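You operate a simulated robot arm through the tools that you are given. There is no shell and no other tool. Be economical: measure what you need, move in short steps, check, and stop when the job is done.

You are at the controls of a simulated robot arm. One attempt, no reset.

JOB
Settle the ore in the TAP cylinder and mark its level.
Fine: on the tapper, tap until it sinks no more, orange marker to the top; then tip it into the tub and put it back. Set down upright: cylinder.

The check looks at the end state, three seconds after you hand in, the way a careful person would. Anything else that was tipped, shoved, dropped, spilled or broken makes it a failure.

ROBOT AND FRAMES
A 7-joint arm with a two-finger parallel gripper, fixed in place. Base frame: the origin is at the foot of the arm, x ahead of it, y to its left, z up; the work surface is at about z = 0.85. Units: m, degrees, N and s.
With the tool pointing down near the work surface it reaches from about 0.34 to 0.78 m from the base axis. Its first joint turns from -166.0 to 166.0 degrees. Payload 3.91 kg.
Tool frame: the origin (TCP) lies between the finger pads and is the grasp point; the fingertips stand 0.03 m ahead of it; z points along the fingers, y is the line along which they close. Largest opening 0.11 m; finger width 0.02, thickness 0.01; the body of the gripper, 0.048 by 0.112 m, starts 0.055 m behind the TCP.
Orientation is that of the tool frame in the base frame, as [roll, pitch, yaw] about the fixed x, y, z axes, in that order (R = Rz(yaw) Ry(pitch) Rx(roll)). With the fingers straight down and closing along the base's y, the tool's x points along the base's -x, its y along +y and its z along -z.

CONTROLS
- The arm moves only by the tool apply_moves. Its argument "steps" is a list of rows, each a list of 3 entries, a list of its own where there are three numbers: the shift along the base's x, y, z in m, then the turn, a rotation vector about the base's x, y, z in rad, then the gripper command, from -1 (fully open) to 1 (shut), values between in proportion. In form: [[[x, y, z], [ax, ay, az], claw], ...]. A call has 1 to 20 rows; each row shifts and turns the commanded pose from where the row before left it. Each row takes 0.2 s and may step no farther than 0.05 m and 8.6 degrees from the row before; otherwise, or with a gripper value out of range, the whole call is refused. Where a pose cannot be reached the arm comes as near as it can. A force on the tool above 40 N (or 10 N above the force at the start of the call, whichever is more), or a blocked arm, ends the call early, and 0.2 s more pass. Each finger travels about 0.153 m/s and halts on what it meets, pressing with about 33 N; the grip force reading is that of the motor and also rises with nothing between the fingers. The clock runs only during rows and for 0.2 s after the last one: add rows that do not move to give the fingers time. The reply holds the time, the measured pose of the TCP, the force on the tool along the base axes, the opening and the grip force, in the units named above and with some noise, with the torque about the TCP (base axes, N m) and any sound that the robot's microphone picked up.
- Cameras (640 x 400 px; columns grow to the right, rows downward): "scene" is fixed at [0.0504, 0.4994, 1.4508]; the picture's right is [-0.59, -0.80, 0.00], its down [-0.37, 0.27, -0.89] and it looks along [0.71, -0.53, -0.46] (base axes); focal length 357 px, centre (320, 200). "wrist" rides on the gripper at [0.077, 0.007, -0.114] in the tool frame; the picture's right is [-0.09, 1.00, 0.00], its down [-0.80, -0.07, -0.59] and it looks along [-0.59, -0.05, 0.80] (tool axes); focal length 270 px, centre (320, 200). There is no depth. A picture from a camera that has moved, and an enlarged one, comes with that camera's place and axes in the base frame and with its lens.
- capture(camera): a new picture of that camera. It takes no simulated time.
- raise_lower(by): slides the trunk up (or, below 0, down) by that many m; the arm rides with it, the base frame stays. It gives what a move gives, with no picture.
- inspect(camera, box): a new picture of the part [left, top, right, bottom] of that camera's present view, enlarged. It takes no simulated time.
- close_job(): hands the job in; it is judged then, once.

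Work in short steps. Places have to be worked out from the pictures, the camera data and where the tool is seen: move nearer, look again, correct. Check each grasp and each placing, and mend what went wrong. You have 120 turns and 76 pictures in all, those below and enlarged ones among them. Open the gripper and draw the arm clear of the work before you hand the job in, unless the task says otherwise; then end with one line.

The tools are called after "Request:" by a JSON object that holds its "fn" and its "kwargs". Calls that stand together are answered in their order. apply_moves: Moves the arm, as the interface text tells. Its arguments: {"type":"object","properties":{"steps":{"type":"array"}},"required":["steps"]} The other tools are called the same way: raise_lower (by) slides the trunk up or down; capture (camera) takes a picture; inspect (camera, box) takes an enlarged picture of a part of a camera's view; close_job () hands the job in.

At the start:

```text
time_s: 0.0
position: [0.5265, 0.0276, 1.1729]
orientation: [179.9, 0.0, 179.9]
ft_force: [0.2, 0.0, 0.2]
torque: [-0.01, 0.0, -0.02]
width: 0.1102
gripper_force: 0.0
trunk travel left (down, up): [-0.475, 0.135]
```

scene: 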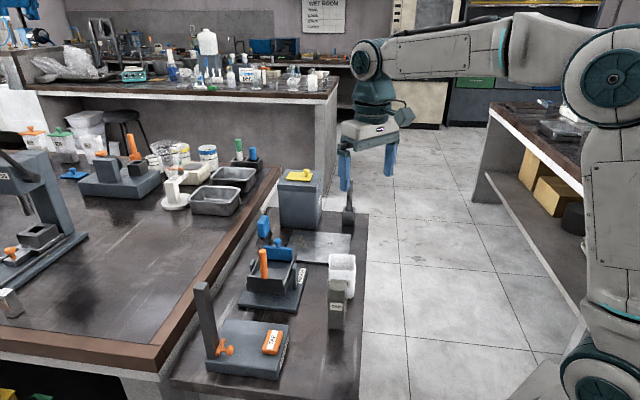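
wrist: 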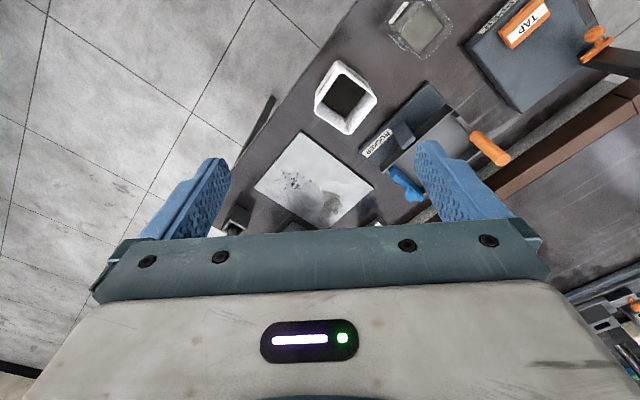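

The pictures show a side bench with several devices (a TAP block, a rocker, a white cup and so on). I enlarge the relevant part first.

Request:
{"fn": "inspect", "kwargs": {"camera": "scene", "box": [180, 220, 380, 400]}}

Request:
{"fn": "inspect", "kwargs": {"camera": "scene", "box": [0, 120, 260, 320]}}

Request:
{"fn": "inspect", "kwargs": {"camera": "scene", "box": [230, 150, 380, 260]}}

Request:
{"fn": "inspect", "kwargs": {"camera": "wrist", "box": [240, 0, 640, 240]}}

```text
2.22 times, centred on (280, 310) of scene
camera zoom: at [0.0504, 0.4994, 1.4508], right [-0.59, -0.8, 0.0], down [-0.37, 0.27, -0.89], along [0.71, -0.53, -0.46], focal length 793 px, centre (409, -44)
```

zoom: 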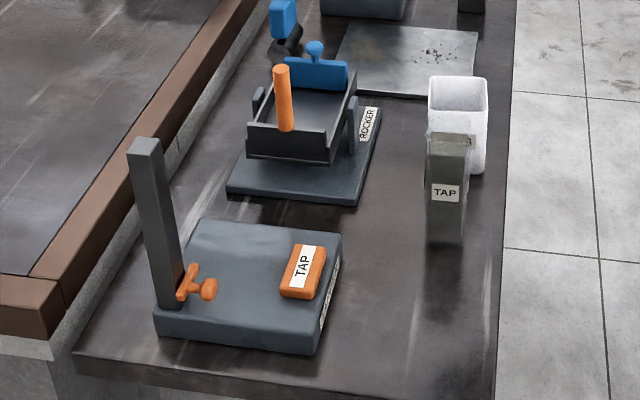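

```text
2.00 times, centred on (130, 220) of scene
camera zoom: at [0.0504, 0.4994, 1.4508], right [-0.59, -0.8, 0.0], down [-0.37, 0.27, -0.89], along [0.71, -0.53, -0.46], focal length 714 px, centre (700, 160)
```

zoom: 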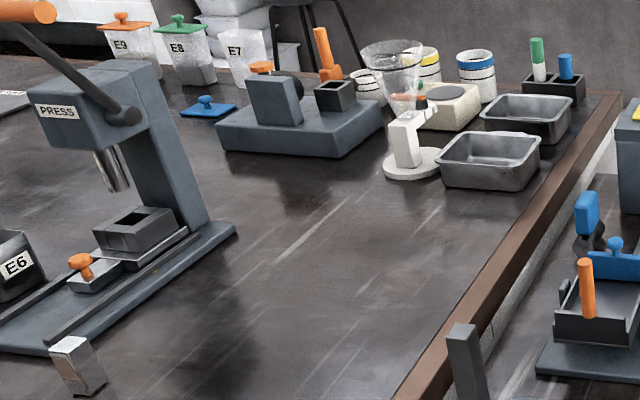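

```text
3.64 times, centred on (305, 205) of scene
camera zoom: at [0.0504, 0.4994, 1.4508], right [-0.59, -0.8, 0.0], down [-0.37, 0.27, -0.89], along [0.71, -0.53, -0.46], focal length 1298 px, centre (374, 182)
```

zoom: 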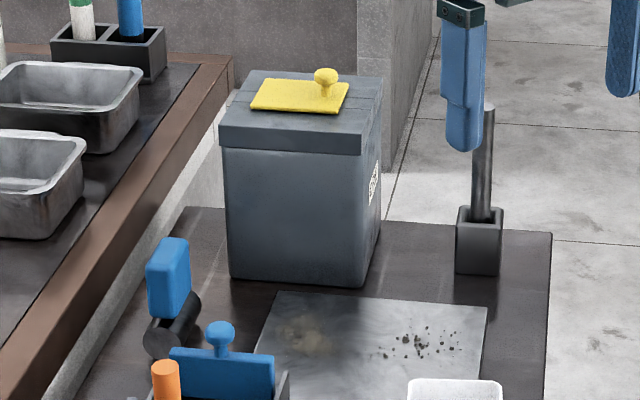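

```text
1.60 times, centred on (440, 120) of wrist
camera zoom: at [0.4501, 0.0331, 1.2879], right [0.09, 1.0, 0.0], down [0.8, -0.07, 0.59], along [0.59, -0.05, -0.8], focal length 432 px, centre (128, 328)
```

zoom: 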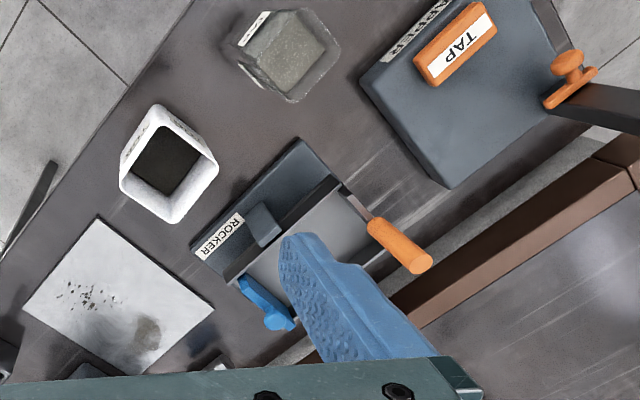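

The side bench holds the tapper near (0.55, 0.31), the cylinder near (0.47, 0.14) and a white tub near (0.55, 0.06). I move the wrist camera over them for a closer look.

Request:
{"fn": "apply_moves", "kwargs": {"steps": [[[-0.02, 0.045, 0], [0, 0, 0], -1], [[-0.02, 0.045, 0], [0, 0, 0], -1], [[-0.02, 0.045, 0], [0, 0, 0], -1], [[0, 0.045, 0], [0, 0, 0], -1], [[0, 0.045, 0], [0, 0, 0], -1], [[0, 0.03, 0], [0, 0, 0], -1]]}}

Request:
{"fn": "capture", "kwargs": {"camera": "wrist"}}

Request:
{"fn": "capture", "kwargs": {"camera": "scene"}}

```text
time_s: 1.4
position: [0.4687, 0.2822, 1.1737]
orientation: [180.0, -0.1, -179.9]
ft_force: [-0.2, 0.2, 0.8]
torque: [-0.01, 0.0, 0.01]
width: 0.1099
gripper_force: 0.2
trunk travel left (down, up): [-0.475, 0.135]
```

```text
69 pictures are left
camera wrist: at [0.3903, 0.2886, 1.2887], right [0.09, 1.0, 0.0], down [0.8, -0.07, 0.59], along [0.59, -0.05, -0.8], focal length 270 px, centre (320, 200)
```

wrist: 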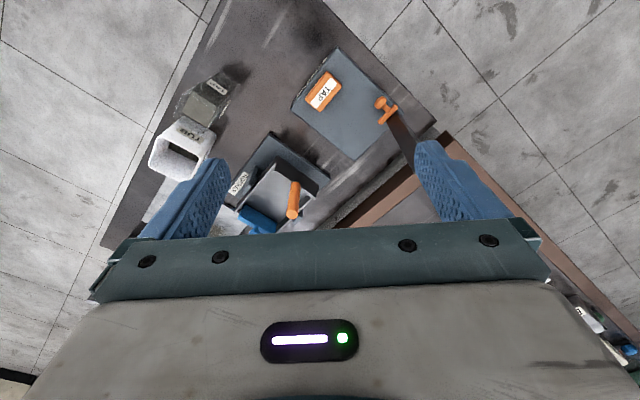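

```text
68 pictures are left
```

scene: 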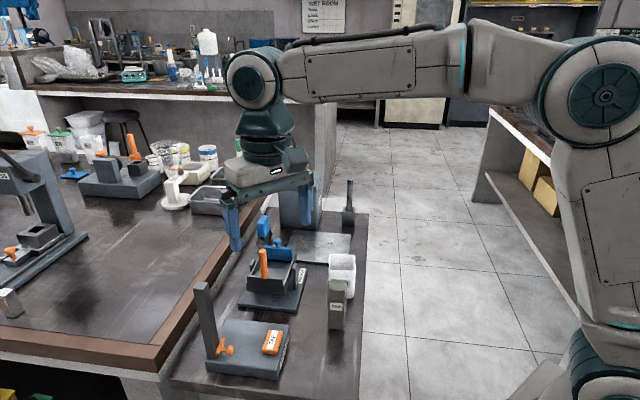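

The white container is labelled TUB. Enlarging the cylinder and tapper.

Request:
{"fn": "inspect", "kwargs": {"camera": "wrist", "box": [280, 30, 440, 170]}}

Request:
{"fn": "inspect", "kwargs": {"camera": "wrist", "box": [130, 40, 270, 200]}}

Request:
{"fn": "inspect", "kwargs": {"camera": "scene", "box": [300, 240, 380, 340]}}

Request:
{"fn": "inspect", "kwargs": {"camera": "scene", "box": [180, 270, 300, 390]}}

```text
2.86 times, centred on (360, 100) of wrist
camera zoom: at [0.3903, 0.2886, 1.2887], right [0.09, 1.0, 0.0], down [0.8, -0.07, 0.59], along [0.59, -0.05, -0.8], focal length 772 px, centre (206, 486)
```

zoom: 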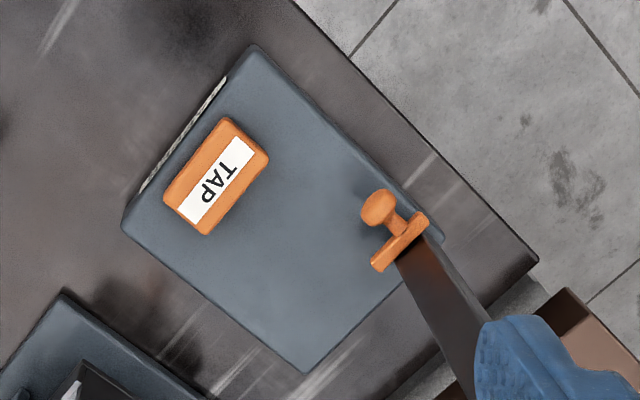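

```text
2.50 times, centred on (200, 120) of wrist
camera zoom: at [0.3903, 0.2886, 1.2887], right [0.09, 1.0, 0.0], down [0.8, -0.07, 0.59], along [0.59, -0.05, -0.8], focal length 676 px, centre (620, 400)
```

zoom: 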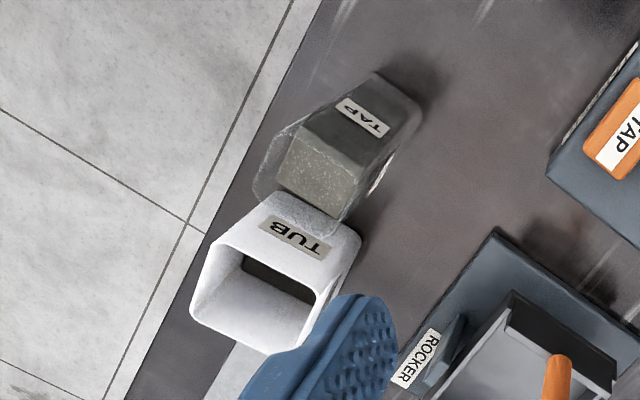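

```text
4.00 times, centred on (340, 290) of scene
camera zoom: at [0.0504, 0.4994, 1.4508], right [-0.59, -0.8, 0.0], down [-0.37, 0.27, -0.89], along [0.71, -0.53, -0.46], focal length 1428 px, centre (240, -160)
```

zoom: 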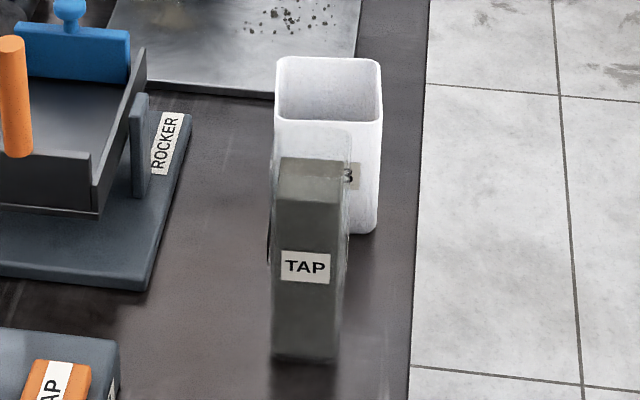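

```text
3.33 times, centred on (240, 330) of scene
camera zoom: at [0.0504, 0.4994, 1.4508], right [-0.59, -0.8, 0.0], down [-0.37, 0.27, -0.89], along [0.71, -0.53, -0.46], focal length 1190 px, centre (587, -233)
```

zoom: 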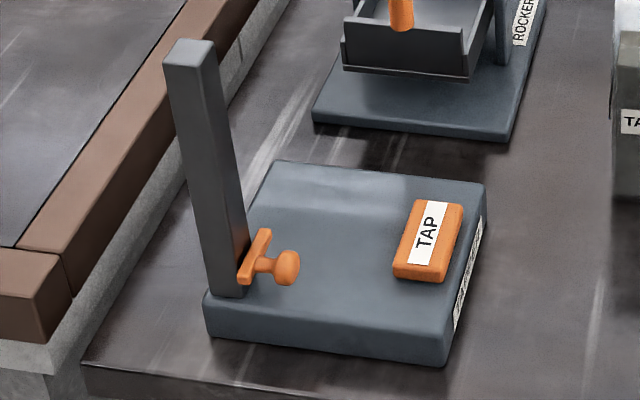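

The cylinder is a square jar best held from the side, so that it can be poured. I test in free air whether the tool can turn to the "camera-up, pointing along +x+y" pose, first with a yaw of -135°.

Request:
{"fn": "apply_moves", "kwargs": {"steps": [[[0, 0, 0], [0, 0, -0.147], -1], [[0, 0, 0], [0, 0, -0.147], -1], [[0, 0, 0], [0, 0, -0.147], -1], [[0, 0, 0], [0, 0, -0.147], -1], [[0, 0, 0], [0, 0, -0.147], -1], [[0, 0, 0], [0, 0, -0.147], -1], [[0, 0, 0], [0, 0, -0.147], -1], [[0, 0, 0], [0, 0, -0.147], -1], [[0, 0, 0], [0, 0, -0.147], -1], [[0, 0, 0], [0, 0, -0.147], -1], [[0, 0, 0], [0, 0, -0.147], -1], [[0, 0, 0], [0, 0, -0.147], -1], [[0, 0, 0], [0, 0, -0.147], -1], [[0, 0, 0], [0, 0, -0.147], -1], [[0, 0, 0], [0, 0, -0.147], -1], [[0, 0, 0], [0, 0, -0.147], -1]]}}

Request:
{"fn": "capture", "kwargs": {"camera": "wrist"}}

```text
time_s: 4.8
position: [0.4663, 0.282, 1.1738]
orientation: [-180.0, 0.0, 45.3]
ft_force: [-0.1, 0.7, -0.5]
torque: [0.03, 0.01, 0.01]
width: 0.11
gripper_force: 0.1
trunk travel left (down, up): [-0.475, 0.135]
```

```text
63 pictures are left
camera wrist: at [0.5258, 0.3313, 1.288], right [0.64, -0.76, 0.0], down [-0.61, -0.52, 0.59], along [-0.45, -0.38, -0.8], focal length 270 px, centre (320, 200)
```

wrist: 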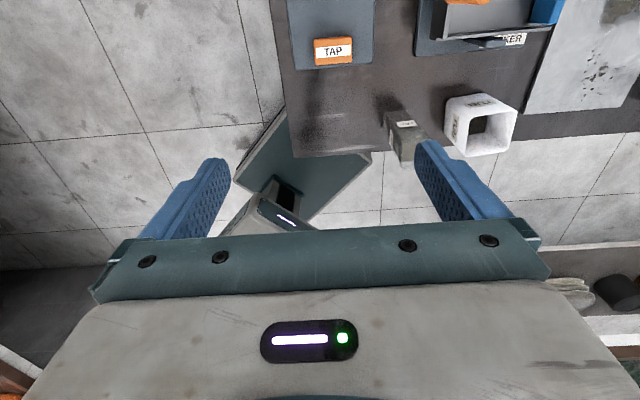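

Yaw is reachable. Now I pitch the tool up to 15° below horizontal, still high.

Request:
{"fn": "apply_moves", "kwargs": {"steps": [[[0, 0, 0], [0.1028, -0.1028, 0], -1], [[0, 0, 0], [0.1028, -0.1028, 0], -1], [[0, 0, 0], [0.1028, -0.1028, 0], -1], [[0, 0, 0], [0.1028, -0.1028, 0], -1], [[0, 0, 0], [0.1028, -0.1028, 0], -1], [[0, 0, 0], [0.1028, -0.1028, 0], -1], [[0, 0, 0], [0.1028, -0.1028, 0], -1], [[0, 0, 0], [0.1028, -0.1028, 0], -1], [[0, 0, 0], [0.1028, -0.1028, 0], -1]]}}

Request:
{"fn": "capture", "kwargs": {"camera": "wrist"}}

Request:
{"fn": "capture", "kwargs": {"camera": "scene"}}

```text
time_s: 6.8
position: [0.4678, 0.2833, 1.1736]
orientation: [177.6, -74.7, 47.6]
ft_force: [0.1, 0.2, 0.0]
torque: [0.0, 0.06, 0.02]
width: 0.11
gripper_force: 0.0
trunk travel left (down, up): [-0.475, 0.135]
```

```text
62 pictures are left
camera wrist: at [0.4075, 0.2132, 1.2773], right [0.69, -0.72, -0.07], down [-0.6, -0.51, -0.62], along [0.41, 0.47, -0.78], focal length 270 px, centre (320, 200)
```

wrist: 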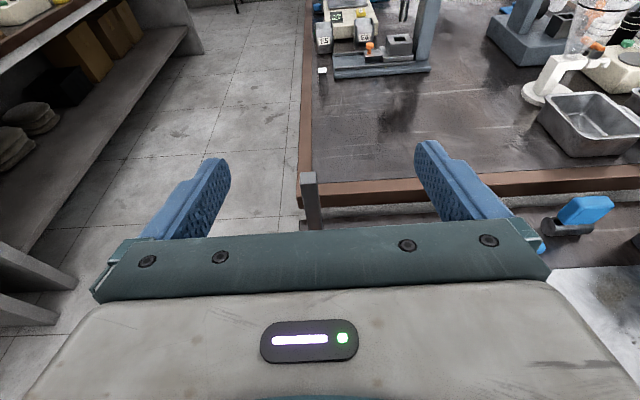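

```text
61 pictures are left
```

scene: 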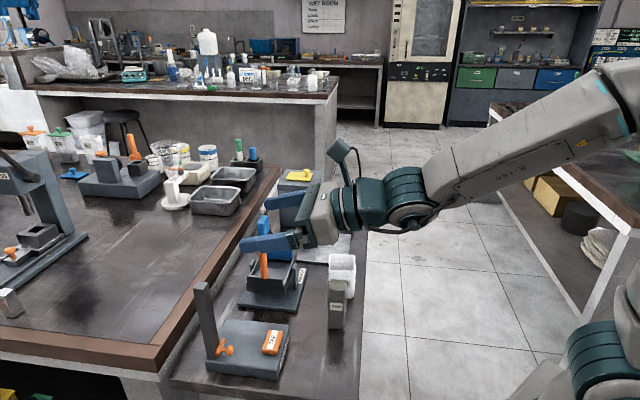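

The pose is reachable. I move to a pre-grasp stand-off behind the cylinder, higher up, to look at it.

Request:
{"fn": "apply_moves", "kwargs": {"steps": [[[-0.0115, -0.039, 0], [0, 0, 0], -1], [[-0.0115, -0.039, 0], [0, 0, 0], -1], [[-0.0115, -0.039, 0], [0, 0, 0], -1], [[-0.0115, -0.039, -0.01], [0, 0, 0], -1], [[-0.0115, -0.039, -0.02], [0, 0, 0], -1], [[-0.0115, -0.039, -0.02], [0, 0, 0], -1]]}}

Request:
{"fn": "capture", "kwargs": {"camera": "wrist"}}

Request:
{"fn": "capture", "kwargs": {"camera": "scene"}}

```text
time_s: 8.2
position: [0.4125, 0.0406, 1.1363]
orientation: [179.0, -75.0, 46.1]
ft_force: [0.5, -0.6, -0.6]
torque: [0.04, -0.01, 0.02]
width: 0.1099
gripper_force: 0.0
out of reach, approached as far as the arm can: row 5, 6
trunk travel left (down, up): [-0.475, 0.135]
```

```text
60 pictures are left
camera wrist: at [0.3518, -0.0287, 1.2396], right [0.69, -0.72, -0.08], down [-0.6, -0.51, -0.62], along [0.4, 0.48, -0.78], focal length 270 px, centre (320, 200)
```

wrist: 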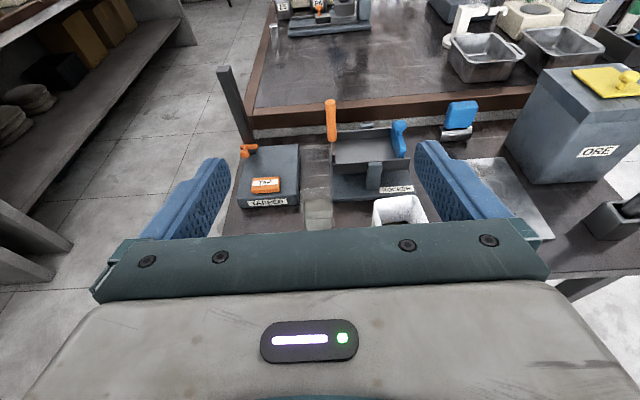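

```text
59 pictures are left
```

scene: 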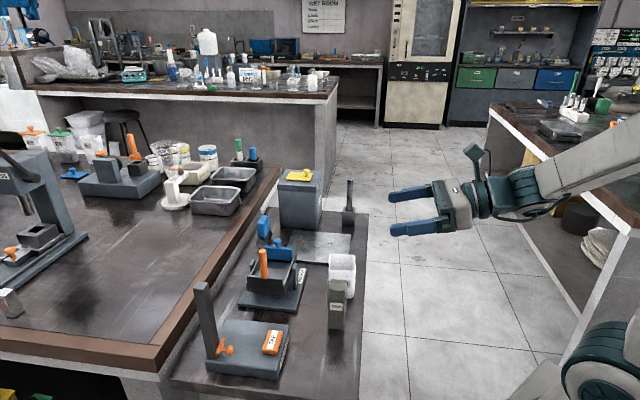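

Bench edge is about x+y = 0.54, so the tool is clear of the bench here. I narrow the fingers to about 0.075 and lower the trunk by 0.1.

Request:
{"fn": "raise_lower", "kwargs": {"by": -0.1}}

Request:
{"fn": "apply_moves", "kwargs": {"steps": [[[-0.009, 0.009, 0], [0, 0, 0], -0.36], [[0, 0, 0], [0, 0, 0], -0.36]]}}

Request:
{"fn": "capture", "kwargs": {"camera": "wrist"}}

Request:
{"fn": "capture", "kwargs": {"camera": "scene"}}

```text
time_s: 9.5
position: [0.4121, 0.041, 1.036]
orientation: [179.0, -74.9, 46.2]
ft_force: [-0.7, -0.3, -0.7]
torque: [-0.05, 0.05, -0.02]
width: 0.11
gripper_force: 0.1
trunk travel left (down, up): [-0.375, 0.235]
```

```text
time_s: 10.1
position: [0.4108, 0.047, 1.042]
orientation: [179.0, -74.8, 46.3]
ft_force: [0.5, -0.2, 0.2]
torque: [0.0, -0.02, 0.02]
width: 0.0749
gripper_force: 0.1
out of reach, approached as far as the arm can: row 1
trunk travel left (down, up): [-0.375, 0.235]
```

```text
58 pictures are left
camera wrist: at [0.35, -0.0223, 1.1455], right [0.69, -0.72, -0.08], down [-0.6, -0.51, -0.62], along [0.4, 0.48, -0.78], focal length 270 px, centre (320, 200)
```

wrist: 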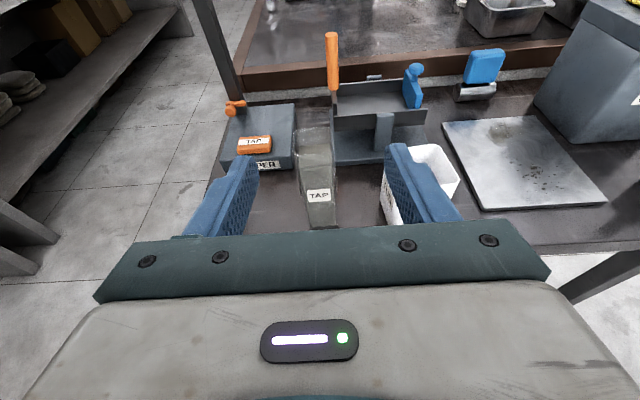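

```text
57 pictures are left
```

scene: 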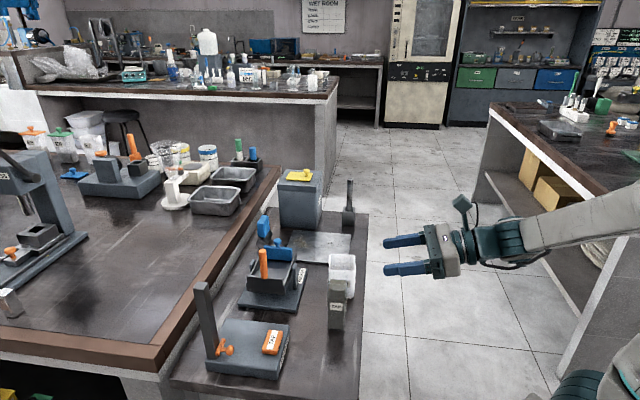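

Now the cylinder is well visible; I enlarge for dimensions.

Request:
{"fn": "inspect", "kwargs": {"camera": "wrist", "box": [210, 90, 430, 240]}}

Request:
{"fn": "inspect", "kwargs": {"camera": "wrist", "box": [280, 100, 360, 240]}}

```text
2.67 times, centred on (320, 165) of wrist
camera zoom: at [0.35, -0.0223, 1.1455], right [0.69, -0.72, -0.08], down [-0.6, -0.51, -0.62], along [0.4, 0.48, -0.78], focal length 721 px, centre (320, 293)
```

zoom: 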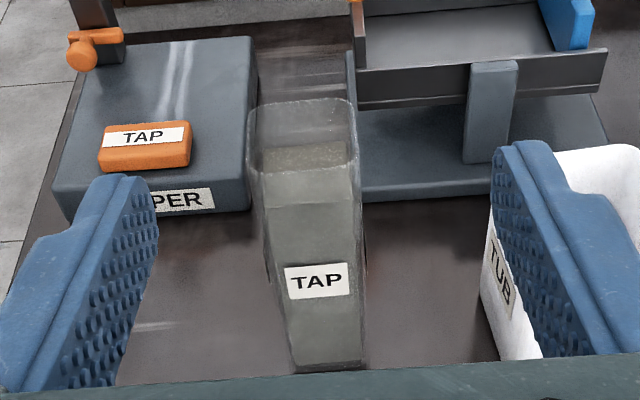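

```text
2.86 times, centred on (320, 170) of wrist
camera zoom: at [0.35, -0.0223, 1.1455], right [0.69, -0.72, -0.08], down [-0.6, -0.51, -0.62], along [0.4, 0.48, -0.78], focal length 772 px, centre (320, 286)
```

zoom: 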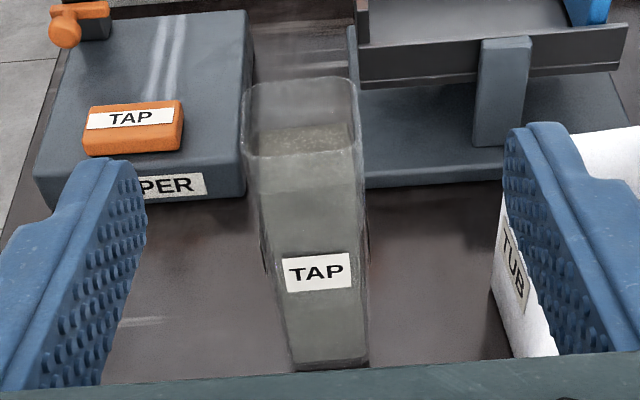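

Cylinder: centre ≈(0.483, 0.136), about 0.036 square, top ≈0.98, aligned at 45°. I lower the trunk to put the TCP at about z = 0.92 (still off the bench), then align sideways.

Request:
{"fn": "raise_lower", "kwargs": {"by": -0.12}}

Request:
{"fn": "apply_moves", "kwargs": {"steps": [[[-0.004, 0.009, 0], [0, 0, 0], -0.36], [[0, 0, 0], [0, 0, 0], -0.36]]}}

Request:
{"fn": "capture", "kwargs": {"camera": "wrist"}}

Request:
{"fn": "capture", "kwargs": {"camera": "scene"}}

```text
time_s: 11.6
position: [0.4098, 0.0477, 0.9222]
orientation: [179.0, -74.8, 46.2]
ft_force: [0.8, -0.4, 0.1]
torque: [-0.01, 0.0, 0.02]
width: 0.0748
gripper_force: 0.1
trunk travel left (down, up): [-0.255, 0.355]
```

```text
time_s: 12.2
position: [0.4099, 0.0551, 0.9255]
orientation: [179.2, -74.8, 46.1]
ft_force: [-0.1, -0.4, 0.1]
torque: [0.0, -0.03, 0.05]
width: 0.0746
gripper_force: 0.1
out of reach, approached as far as the arm can: row 1
trunk travel left (down, up): [-0.255, 0.355]
```

```text
54 pictures are left
camera wrist: at [0.3502, -0.0151, 1.029], right [0.69, -0.72, -0.08], down [-0.6, -0.51, -0.62], along [0.4, 0.48, -0.78], focal length 270 px, centre (320, 200)
```

wrist: 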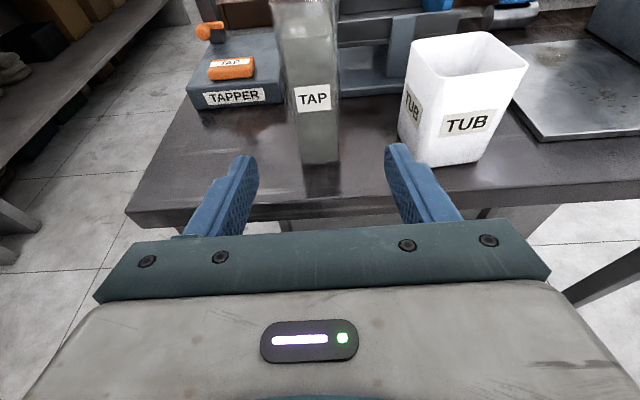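

```text
53 pictures are left
```

scene: 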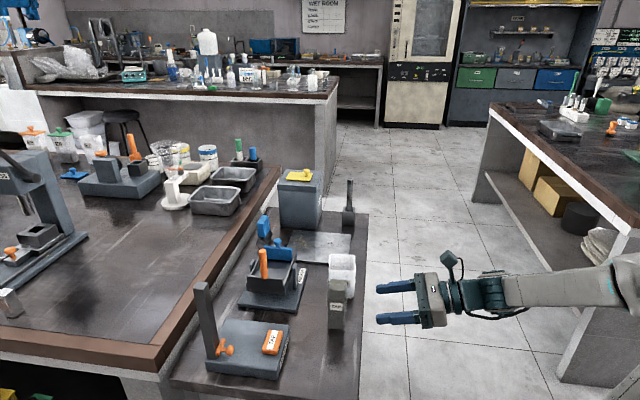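

Aligned well; I advance along the diagonal so that the cylinder (centre ≈(0.485, 0.138)) sits between the fingers.

Request:
{"fn": "apply_moves", "kwargs": {"steps": [[[0.015, 0.0165, -0.001], [0, 0, 0], -0.36], [[0.015, 0.0165, -0.001], [0, 0, 0], -0.36], [[0.015, 0.0165, -0.001], [0, 0, 0], -0.36], [[0.015, 0.0165, 0], [0, 0, 0], -0.36], [[0, 0, 0], [0, 0, 0], -0.36]]}}

Request:
{"fn": "capture", "kwargs": {"camera": "wrist"}}

Request:
{"fn": "capture", "kwargs": {"camera": "scene"}}

```text
time_s: 13.4
position: [0.4703, 0.1194, 0.9214]
orientation: [179.1, -74.9, 46.2]
ft_force: [0.3, -0.8, 1.1]
torque: [-0.02, -0.02, -0.04]
width: 0.0751
gripper_force: 0.0
trunk travel left (down, up): [-0.255, 0.355]
```

```text
52 pictures are left
camera wrist: at [0.4104, 0.0511, 1.0251], right [0.69, -0.72, -0.08], down [-0.6, -0.51, -0.62], along [0.4, 0.48, -0.78], focal length 270 px, centre (320, 200)
```

wrist: 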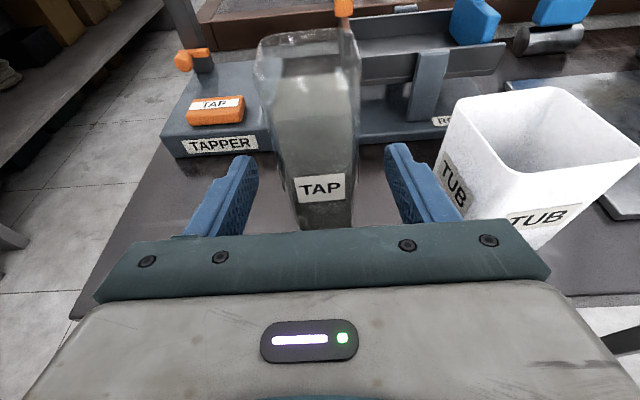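

```text
51 pictures are left
```

scene: 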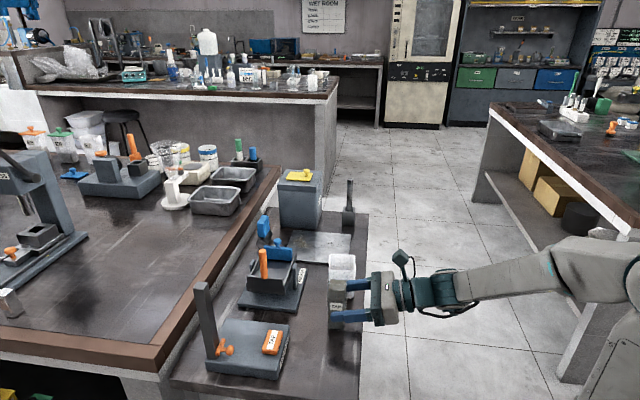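

Advance another ~2.3 cm, then close slowly on the cylinder.

Request:
{"fn": "apply_moves", "kwargs": {"steps": [[[0.008, 0.0088, 0], [0, 0, 0], -0.36], [[0.008, 0.0088, 0], [0, 0, 0], -0.36], [[0, 0, 0], [0, 0, 0], 0.0], [[0, 0, 0], [0, 0, 0], 0.2], [[0, 0, 0], [0, 0, 0], 0.35], [[0, 0, 0], [0, 0, 0], 0.5], [[0, 0, 0], [0, 0, 0], 0.6], [[0, 0, 0], [0, 0, 0], 0.6]]}}

Request:
{"fn": "capture", "kwargs": {"camera": "wrist"}}

```text
time_s: 15.2
position: [0.4856, 0.1377, 0.921]
orientation: [178.9, -74.9, 46.3]
ft_force: [0.9, 0.1, 1.9]
torque: [0.07, 0.0, -0.01]
width: 0.0397
gripper_force: 32.8
trunk travel left (down, up): [-0.255, 0.355]
```

```text
50 pictures are left
camera wrist: at [0.4259, 0.0681, 1.0249], right [0.69, -0.72, -0.08], down [-0.6, -0.51, -0.62], along [0.4, 0.48, -0.78], focal length 270 px, centre (320, 200)
```

wrist: 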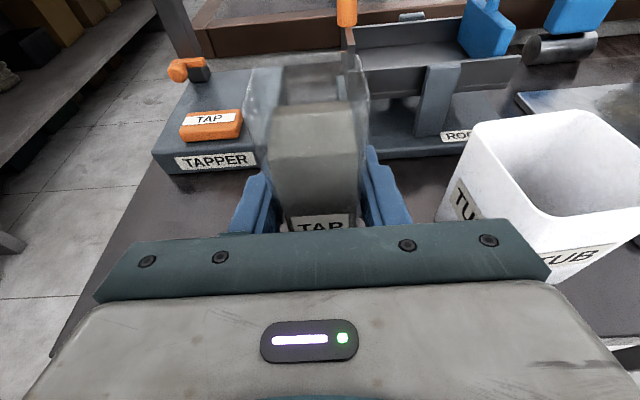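

Held (width 0.040, square). I lift straight up 9 cm, gently.

Request:
{"fn": "apply_moves", "kwargs": {"steps": [[[0, 0, 0.01], [0, 0, 0], 0.6], [[0, 0, 0.02], [0, 0, 0], 0.6], [[0, 0, 0.02], [0, 0, 0], 0.6], [[0, 0, 0.02], [0, 0, 0], 0.6], [[0, 0, 0.02], [0, 0, 0], 0.6], [[0, 0, 0], [0, 0, 0], 0.6]]}}

Request:
{"fn": "apply_moves", "kwargs": {"steps": [[[-0.016, 0.016, 0], [0, 0, 0], 0.6], [[-0.016, 0.016, 0], [0, 0, 0], 0.6], [[-0.016, 0.016, 0], [0, 0, 0], 0.6], [[-0.014, 0.014, 0], [0, 0, 0], 0.6], [[0, 0, 0], [0, 0, 0], 0.6]]}}

Request:
{"fn": "capture", "kwargs": {"camera": "wrist"}}

Request:
{"fn": "capture", "kwargs": {"camera": "scene"}}

```text
time_s: 16.6
position: [0.4845, 0.1368, 1.0111]
orientation: [179.2, -74.8, 46.1]
ft_force: [0.8, -0.4, -2.5]
torque: [-0.03, -0.04, 0.01]
width: 0.0395
gripper_force: 33.4
trunk travel left (down, up): [-0.255, 0.355]
```

```text
time_s: 17.8
position: [0.4221, 0.1997, 1.0106]
orientation: [179.2, -74.8, 46.1]
ft_force: [-0.4, 0.5, -2.0]
torque: [0.0, 0.0, 0.01]
width: 0.0396
gripper_force: 32.7
trunk travel left (down, up): [-0.255, 0.355]
```

```text
49 pictures are left
camera wrist: at [0.3624, 0.1308, 1.1154], right [0.69, -0.72, -0.08], down [-0.6, -0.51, -0.62], along [0.4, 0.48, -0.78], focal length 270 px, centre (320, 200)
```

wrist: 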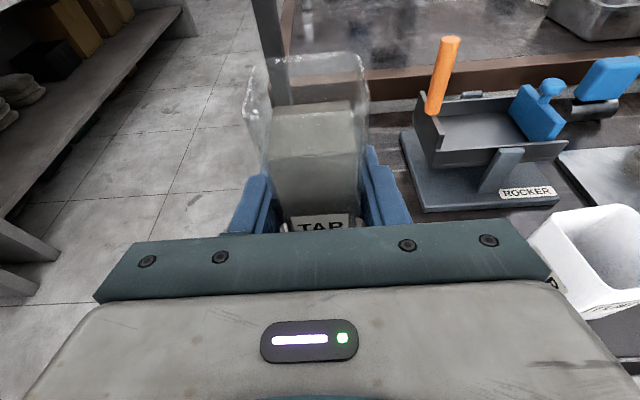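

```text
48 pictures are left
```

scene: 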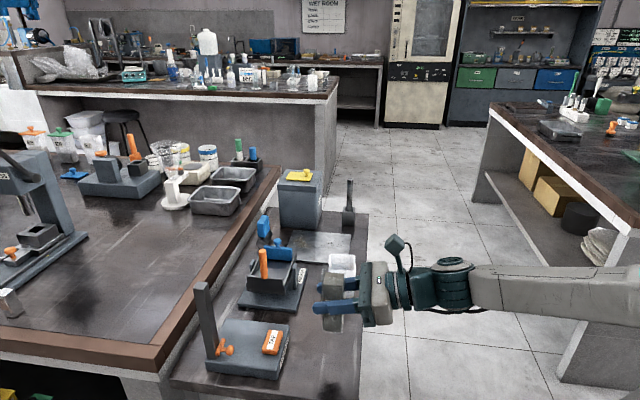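

Payload steady. I advance along the diagonal over the tapper plate, to about (0.543, 0.320), staying above the button height.

Request:
{"fn": "apply_moves", "kwargs": {"steps": [[[0.02, 0.02, 0], [0, 0, 0], 0.6], [[0.02, 0.02, 0], [0, 0, 0], 0.6], [[0.02, 0.02, 0], [0, 0, 0], 0.6], [[0.02, 0.02, 0], [0, 0, 0], 0.6], [[0.02, 0.02, 0], [0, 0, 0], 0.6], [[0.021, 0.02, 0], [0, 0, 0], 0.6], [[0, 0, 0], [0, 0, 0], 0.6]]}}

Request:
{"fn": "inspect", "kwargs": {"camera": "scene", "box": [180, 250, 320, 390]}}

Request:
{"fn": "capture", "kwargs": {"camera": "wrist"}}

```text
time_s: 19.4
position: [0.5444, 0.3216, 1.0093]
orientation: [179.0, -74.8, 46.2]
ft_force: [-0.6, 0.9, -1.8]
torque: [-0.02, -0.02, 0.0]
width: 0.0393
gripper_force: 32.4
trunk travel left (down, up): [-0.255, 0.355]
```

```text
2.86 times, centred on (250, 320) of scene
camera zoom: at [0.0504, 0.4994, 1.4508], right [-0.59, -0.8, 0.0], down [-0.37, 0.27, -0.89], along [0.71, -0.53, -0.46], focal length 1020 px, centre (520, -143)
```

zoom: 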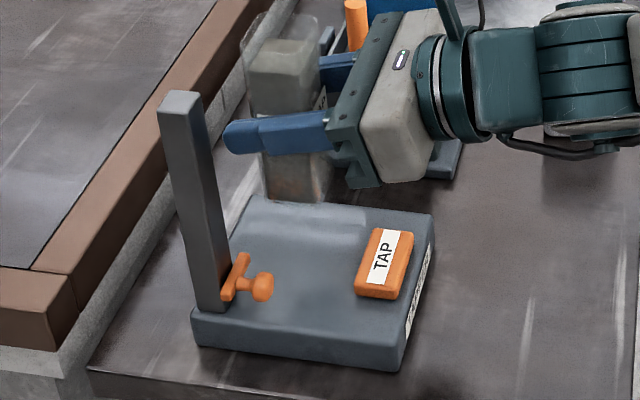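

```text
46 pictures are left
camera wrist: at [0.485, 0.2523, 1.1138], right [0.69, -0.72, -0.08], down [-0.6, -0.51, -0.62], along [0.4, 0.48, -0.78], focal length 270 px, centre (320, 200)
```

wrist: 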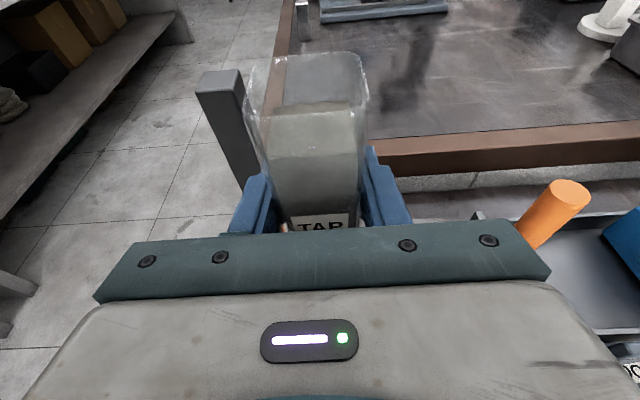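

The cylinder hangs over the plate centre, clear of the button and marker. I lower to just above contact, then in fine steps.

Request:
{"fn": "apply_moves", "kwargs": {"steps": [[[0, 0, -0.015], [0, 0, 0], 0.6], [[0, 0, -0.015], [0, 0, 0], 0.6], [[0, 0, -0.013], [0, 0, 0], 0.6], [[0, 0, -0.005], [0, 0, 0], 0.6], [[0, 0, 0], [0, 0, 0], 0.6]]}}

Request:
{"fn": "apply_moves", "kwargs": {"steps": [[[0, 0, -0.002], [0, 0, 0], 0.6], [[0, 0, -0.002], [0, 0, 0], 0.6], [[0, 0, 0], [0, 0, 0], 0.6]]}}

Request:
{"fn": "inspect", "kwargs": {"camera": "scene", "box": [180, 250, 320, 390]}}

```text
time_s: 20.6
position: [0.5439, 0.3202, 0.9642]
orientation: [179.1, -74.8, 46.1]
ft_force: [0.0, 0.5, -3.1]
torque: [0.0, 0.01, 0.0]
width: 0.0396
gripper_force: 33.3
trunk travel left (down, up): [-0.255, 0.355]
```

```text
time_s: 21.4
position: [0.5442, 0.3195, 0.9589]
orientation: [179.1, -74.8, 46.1]
ft_force: [-0.2, 0.1, -1.7]
torque: [0.0, 0.01, 0.0]
width: 0.0397
gripper_force: 32.6
trunk travel left (down, up): [-0.255, 0.355]
```

```text
2.86 times, centred on (250, 320) of scene
camera zoom: at [0.0504, 0.4994, 1.4508], right [-0.59, -0.8, 0.0], down [-0.37, 0.27, -0.89], along [0.71, -0.53, -0.46], focal length 1020 px, centre (520, -143)
```

zoom: 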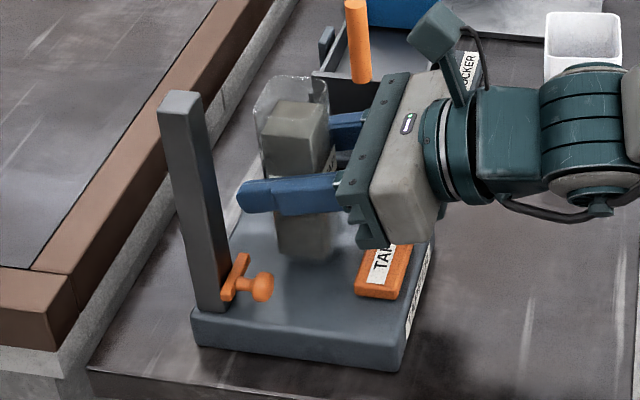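

Not touching yet; I keep lowering in 2 mm steps, watching the vertical force.

Request:
{"fn": "apply_moves", "kwargs": {"steps": [[[0, 0, -0.002], [0, 0, 0], 0.6], [[0, 0, -0.002], [0, 0, 0], 0.6], [[0, 0, 0], [0, 0, 0], 0.6]]}}

Request:
{"fn": "apply_moves", "kwargs": {"steps": [[[0, 0, -0.0015], [0, 0, 0], 0.6], [[0, 0, -0.0015], [0, 0, 0], 0.6], [[0, 0, 0], [0, 0, 0], 0.6]]}}

```text
time_s: 22.2
position: [0.5437, 0.3196, 0.9556]
orientation: [179.2, -74.8, 46.1]
ft_force: [-0.9, -0.3, -1.7]
torque: [0.04, 0.01, -0.01]
width: 0.0397
gripper_force: 33.0
trunk travel left (down, up): [-0.255, 0.355]
```

```text
time_s: 23.0
position: [0.5445, 0.3203, 0.9521]
orientation: [179.2, -74.9, 46.0]
ft_force: [-0.5, 0.9, -2.2]
torque: [0.01, 0.03, 0.01]
width: 0.0395
gripper_force: 32.5
trunk travel left (down, up): [-0.255, 0.355]
```

Request:
{"fn": "apply_moves", "kwargs": {"steps": [[[0, 0, -0.0015], [0, 0, 0], 0.6], [[0, 0, -0.0015], [0, 0, 0], 0.6], [[0, 0, 0], [0, 0, 0], 0.6]]}}

Request:
{"fn": "apply_moves", "kwargs": {"steps": [[[0, 0, -0.001], [0, 0, 0], 0.6], [[0, 0, -0.001], [0, 0, 0], 0.6], [[0, 0, 0], [0, 0, 0], 0.6]]}}

```text
time_s: 23.8
position: [0.5433, 0.321, 0.9514]
orientation: [179.0, -75.0, 46.2]
ft_force: [1.5, 2.1, 4.5]
torque: [0.17, 0.06, -0.05]
width: 0.0393
gripper_force: 33.2
trunk travel left (down, up): [-0.255, 0.355]
```

```text
time_s: 24.6
position: [0.5441, 0.3205, 0.9523]
orientation: [178.7, -75.1, 46.4]
ft_force: [-0.9, 0.4, 17.6]
torque: [-0.03, 0.39, 0.04]
width: 0.0396
gripper_force: 33.2
trunk travel left (down, up): [-0.255, 0.355]
```

Contact felt (plate top ≈0.881). I back off 2 mm, open the fingers moderately and look.

Request:
{"fn": "apply_moves", "kwargs": {"steps": [[[0, 0, 0.002], [0, 0, 0], 0.6], [[0, 0, 0], [0, 0, 0], 0.2], [[0, 0, 0], [0, 0, 0], -0.1], [[0, 0, 0], [0, 0, 0], -0.18], [[0, 0, 0], [0, 0, 0], -0.18]]}}

Request:
{"fn": "inspect", "kwargs": {"camera": "scene", "box": [180, 250, 320, 390]}}

Request:
{"fn": "capture", "kwargs": {"camera": "wrist"}}

```text
time_s: 25.8
position: [0.5437, 0.3201, 0.951]
orientation: [179.0, -74.7, 46.3]
ft_force: [0.4, -0.5, -0.8]
torque: [-0.01, 0.02, -0.01]
width: 0.0648
gripper_force: 0.1
trunk travel left (down, up): [-0.255, 0.355]
```

```text
2.86 times, centred on (250, 320) of scene
camera zoom: at [0.0504, 0.4994, 1.4508], right [-0.59, -0.8, 0.0], down [-0.37, 0.27, -0.89], along [0.71, -0.53, -0.46], focal length 1020 px, centre (520, -143)
```

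zoom: 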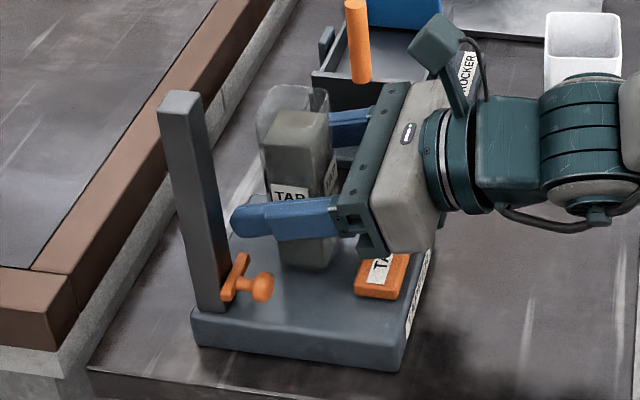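

```text
43 pictures are left
camera wrist: at [0.485, 0.2505, 1.054], right [0.69, -0.72, -0.08], down [-0.6, -0.51, -0.62], along [0.4, 0.48, -0.78], focal length 270 px, centre (320, 200)
```

wrist: 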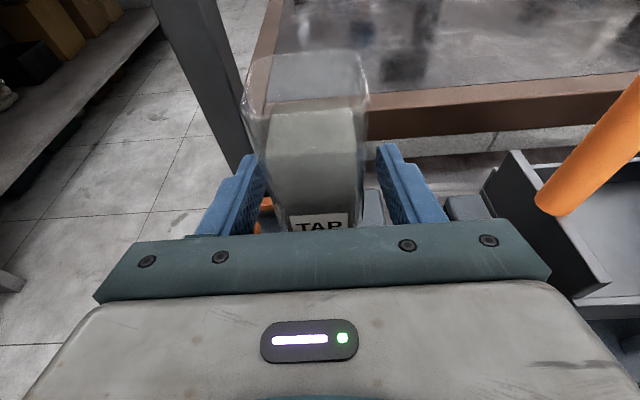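

Cylinder stands upright on the plate. I withdraw straight back, then tilt the tool to about 60° below horizontal with closed fingers for pressing the button.

Request:
{"fn": "apply_moves", "kwargs": {"steps": [[[-0.015, -0.015, 0], [0, 0, 0], -0.18], [[-0.018, -0.018, 0], [0, 0, 0], -0.18], [[-0.018, -0.018, 0], [0, 0, 0], -0.18], [[-0.018, -0.018, 0], [0, 0, 0], -0.18], [[-0.018, -0.018, 0.01], [0, 0, 0], -0.18], [[0, 0, 0.02], [-0.0925, 0.0925, 0], 0.2], [[0, 0, 0.02], [-0.0925, 0.0925, 0], 0.5], [[0, 0, 0.01], [-0.0925, 0.0925, 0], 0.8], [[0, 0, 0], [-0.0925, 0.0925, 0], 1], [[0, 0, 0], [-0.0925, 0.0925, 0], 1], [[0, 0, 0], [-0.0925, 0.0925, 0], 1], [[0, 0, 0], [0, 0, 0], 1]]}}

Request:
{"fn": "capture", "kwargs": {"camera": "wrist"}}

Request:
{"fn": "inspect", "kwargs": {"camera": "scene", "box": [180, 250, 340, 390]}}

```text
time_s: 28.4
position: [0.4577, 0.2323, 1.0106]
orientation: [179.9, -29.9, 45.5]
ft_force: [0.2, 0.6, 0.2]
torque: [0.0, 0.02, 0.02]
width: 0.0
gripper_force: 32.9
trunk travel left (down, up): [-0.255, 0.355]
```

```text
42 pictures are left
camera wrist: at [0.4691, 0.2345, 1.1465], right [0.65, -0.75, -0.04], down [-0.75, -0.65, 0.12], along [-0.12, -0.05, -0.99], focal length 270 px, centre (320, 200)
```

wrist: 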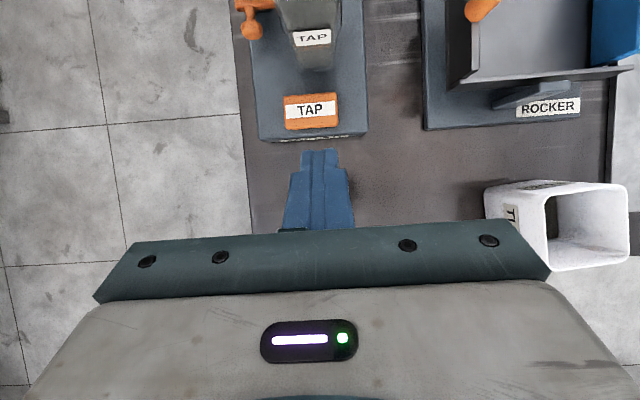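

```text
2.86 times, centred on (260, 320) of scene
camera zoom: at [0.0504, 0.4994, 1.4508], right [-0.59, -0.8, 0.0], down [-0.37, 0.27, -0.89], along [0.71, -0.53, -0.46], focal length 1020 px, centre (491, -143)
```

zoom: 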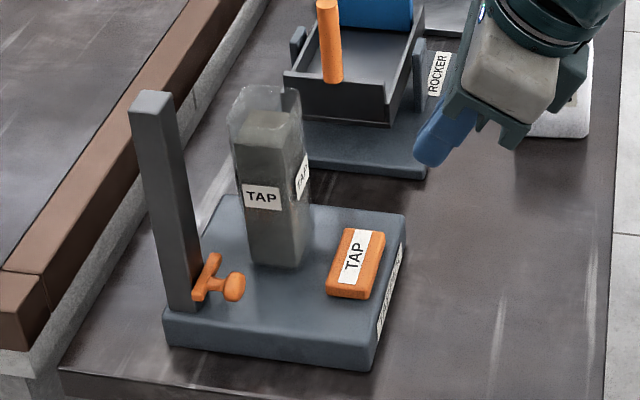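

Excellent view. The button is at about (0.494, 0.282). I hover the fingertip just above it.

Request:
{"fn": "apply_moves", "kwargs": {"steps": [[[0.0085, 0.013, -0.015], [0, 0, 0], 1], [[0.0085, 0.013, -0.02], [0, 0, 0], 1], [[0.0085, 0.013, -0.025], [0, 0, 0], 1], [[0, 0, 0], [0, 0, 0], 1]]}}

Request:
{"fn": "capture", "kwargs": {"camera": "wrist"}}

Request:
{"fn": "inspect", "kwargs": {"camera": "scene", "box": [180, 250, 340, 390]}}

```text
time_s: 29.4
position: [0.484, 0.2734, 0.9505]
orientation: [180.0, -29.9, 45.3]
ft_force: [0.3, -0.4, 0.9]
torque: [0.0, 0.0, 0.01]
width: 0.0002
gripper_force: 32.9
trunk travel left (down, up): [-0.255, 0.355]
```

```text
40 pictures are left
camera wrist: at [0.4948, 0.2751, 1.0865], right [0.65, -0.75, -0.04], down [-0.75, -0.65, 0.12], along [-0.12, -0.04, -0.99], focal length 270 px, centre (320, 200)
```

wrist: 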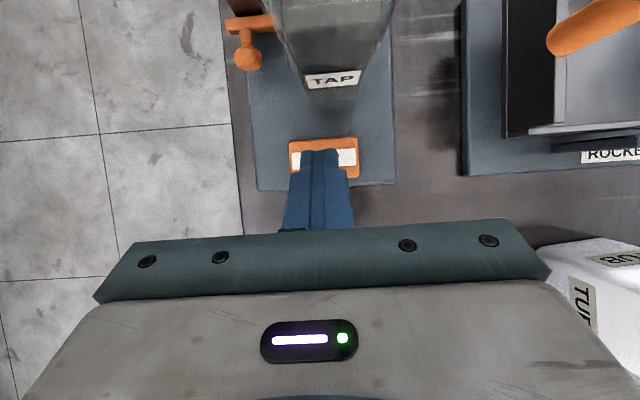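

```text
2.86 times, centred on (260, 320) of scene
camera zoom: at [0.0504, 0.4994, 1.4508], right [-0.59, -0.8, 0.0], down [-0.37, 0.27, -0.89], along [0.71, -0.53, -0.46], focal length 1020 px, centre (491, -143)
```

zoom: 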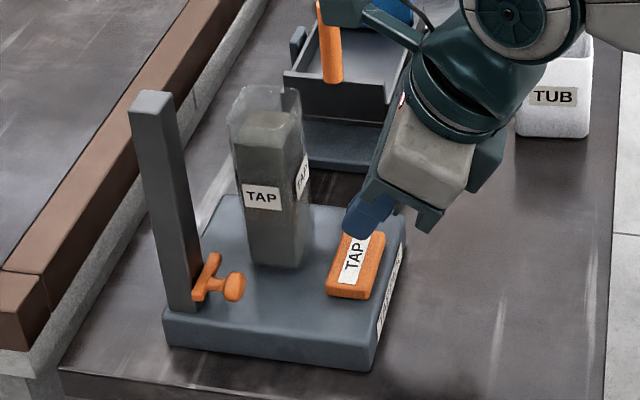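

The fingertip is over the button. I press down in small steps, watching force and sound.

Request:
{"fn": "apply_moves", "kwargs": {"steps": [[[0, 0, -0.01], [0, 0, 0], 1], [[0, 0, -0.008], [0, 0, 0], 1], [[0, 0, -0.004], [0, 0, 0], 1], [[0, 0, 0], [0, 0, 0], 1]]}}

Request:
{"fn": "apply_moves", "kwargs": {"steps": [[[0, 0, -0.003], [0, 0, 0], 1], [[0, 0, -0.003], [0, 0, 0], 1], [[0, 0, 0], [0, 0, 0], 1]]}}

```text
time_s: 30.4
position: [0.4819, 0.2732, 0.9284]
orientation: [180.0, -29.9, 45.4]
ft_force: [-0.5, 0.4, 0.5]
torque: [-0.01, 0.02, 0.01]
width: 0.0001
gripper_force: 32.6
trunk travel left (down, up): [-0.255, 0.355]
```

```text
time_s: 31.2
position: [0.4818, 0.2736, 0.9213]
orientation: [-180.0, -29.9, 45.5]
ft_force: [0.0, -0.1, 0.6]
torque: [0.02, -0.01, 0.0]
width: 0.0001
gripper_force: 33.4
trunk travel left (down, up): [-0.255, 0.355]
```

Request:
{"fn": "apply_moves", "kwargs": {"steps": [[[0, 0, -0.003], [0, 0, 0], 1], [[0, 0, -0.003], [0, 0, 0], 1], [[0, 0, 0], [0, 0, 0], 1]]}}

Request:
{"fn": "apply_moves", "kwargs": {"steps": [[[0, 0, -0.002], [0, 0, 0], 1], [[0, 0, -0.002], [0, 0, 0], 1], [[0, 0, 0], [0, 0, 0], 1]]}}

```text
time_s: 32.0
position: [0.4827, 0.2725, 0.9162]
orientation: [179.9, -29.8, 45.4]
ft_force: [1.5, 0.1, 3.5]
torque: [0.03, -0.04, -0.03]
width: 0.0
gripper_force: 33.3
trunk travel left (down, up): [-0.255, 0.355]
heard: click
```

```text
time_s: 32.8
position: [0.4822, 0.2731, 0.9144]
orientation: [179.9, -30.1, 45.4]
ft_force: [1.7, -0.5, 14.2]
torque: [0.05, -0.1, -0.04]
width: 0.0001
gripper_force: 32.9
trunk travel left (down, up): [-0.255, 0.355]
```

One click heard. I raise off, press again a few times, then check the level.

Request:
{"fn": "apply_moves", "kwargs": {"steps": [[[0, 0, 0.007], [0, 0, 0], 1], [[0, 0, 0.007], [0, 0, 0], 1], [[0, 0, 0], [0, 0, 0], 1]]}}

Request:
{"fn": "inspect", "kwargs": {"camera": "scene", "box": [210, 260, 270, 350]}}

Request:
{"fn": "apply_moves", "kwargs": {"steps": [[[0, 0, -0.007], [0, 0, 0], 1], [[0, 0, -0.006], [0, 0, 0], 1], [[0, 0, 0], [0, 0, 0], 1], [[0, 0, 0.006], [0, 0, 0], 1], [[0, 0, 0.007], [0, 0, 0], 1], [[0, 0, 0], [0, 0, 0], 1]]}}

Request:
{"fn": "inspect", "kwargs": {"camera": "scene", "box": [210, 260, 270, 350]}}

```text
time_s: 33.6
position: [0.4816, 0.2733, 0.9238]
orientation: [-180.0, -29.8, 45.5]
ft_force: [0.7, -0.4, 0.2]
torque: [0.01, 0.0, 0.0]
width: 0.0002
gripper_force: 33.0
trunk travel left (down, up): [-0.255, 0.355]
```

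```text
4.44 times, centred on (240, 305) of scene
camera zoom: at [0.0504, 0.4994, 1.4508], right [-0.59, -0.8, 0.0], down [-0.37, 0.27, -0.89], along [0.71, -0.53, -0.46], focal length 1587 px, centre (676, -267)
```

zoom: 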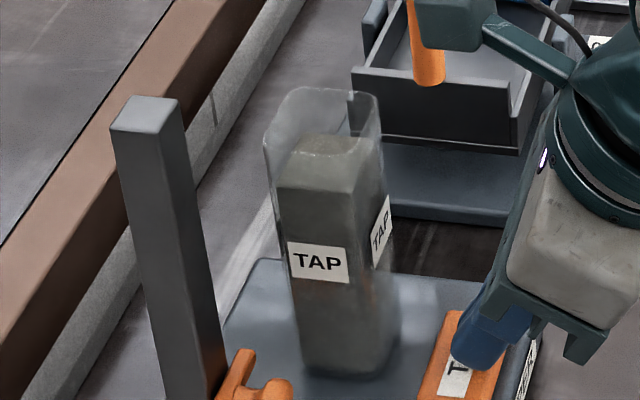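

```text
time_s: 35.0
position: [0.4839, 0.272, 0.9246]
orientation: [-179.9, -29.8, 45.4]
ft_force: [-0.1, 0.1, -0.1]
torque: [0.01, 0.01, -0.01]
width: 0.0
gripper_force: 33.4
trunk travel left (down, up): [-0.255, 0.355]
heard: click
```

```text
4.44 times, centred on (240, 305) of scene
camera zoom: at [0.0504, 0.4994, 1.4508], right [-0.59, -0.8, 0.0], down [-0.37, 0.27, -0.89], along [0.71, -0.53, -0.46], focal length 1587 px, centre (676, -267)
```

zoom: 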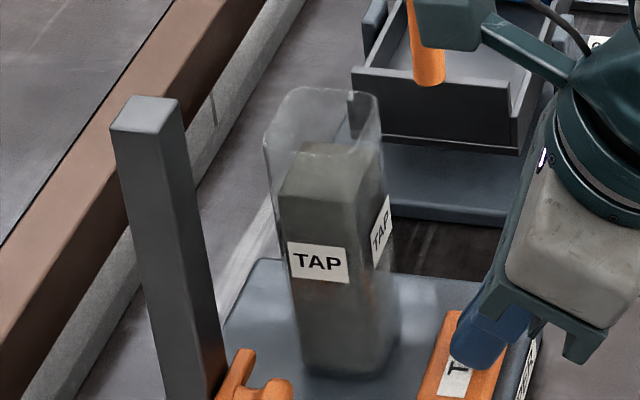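

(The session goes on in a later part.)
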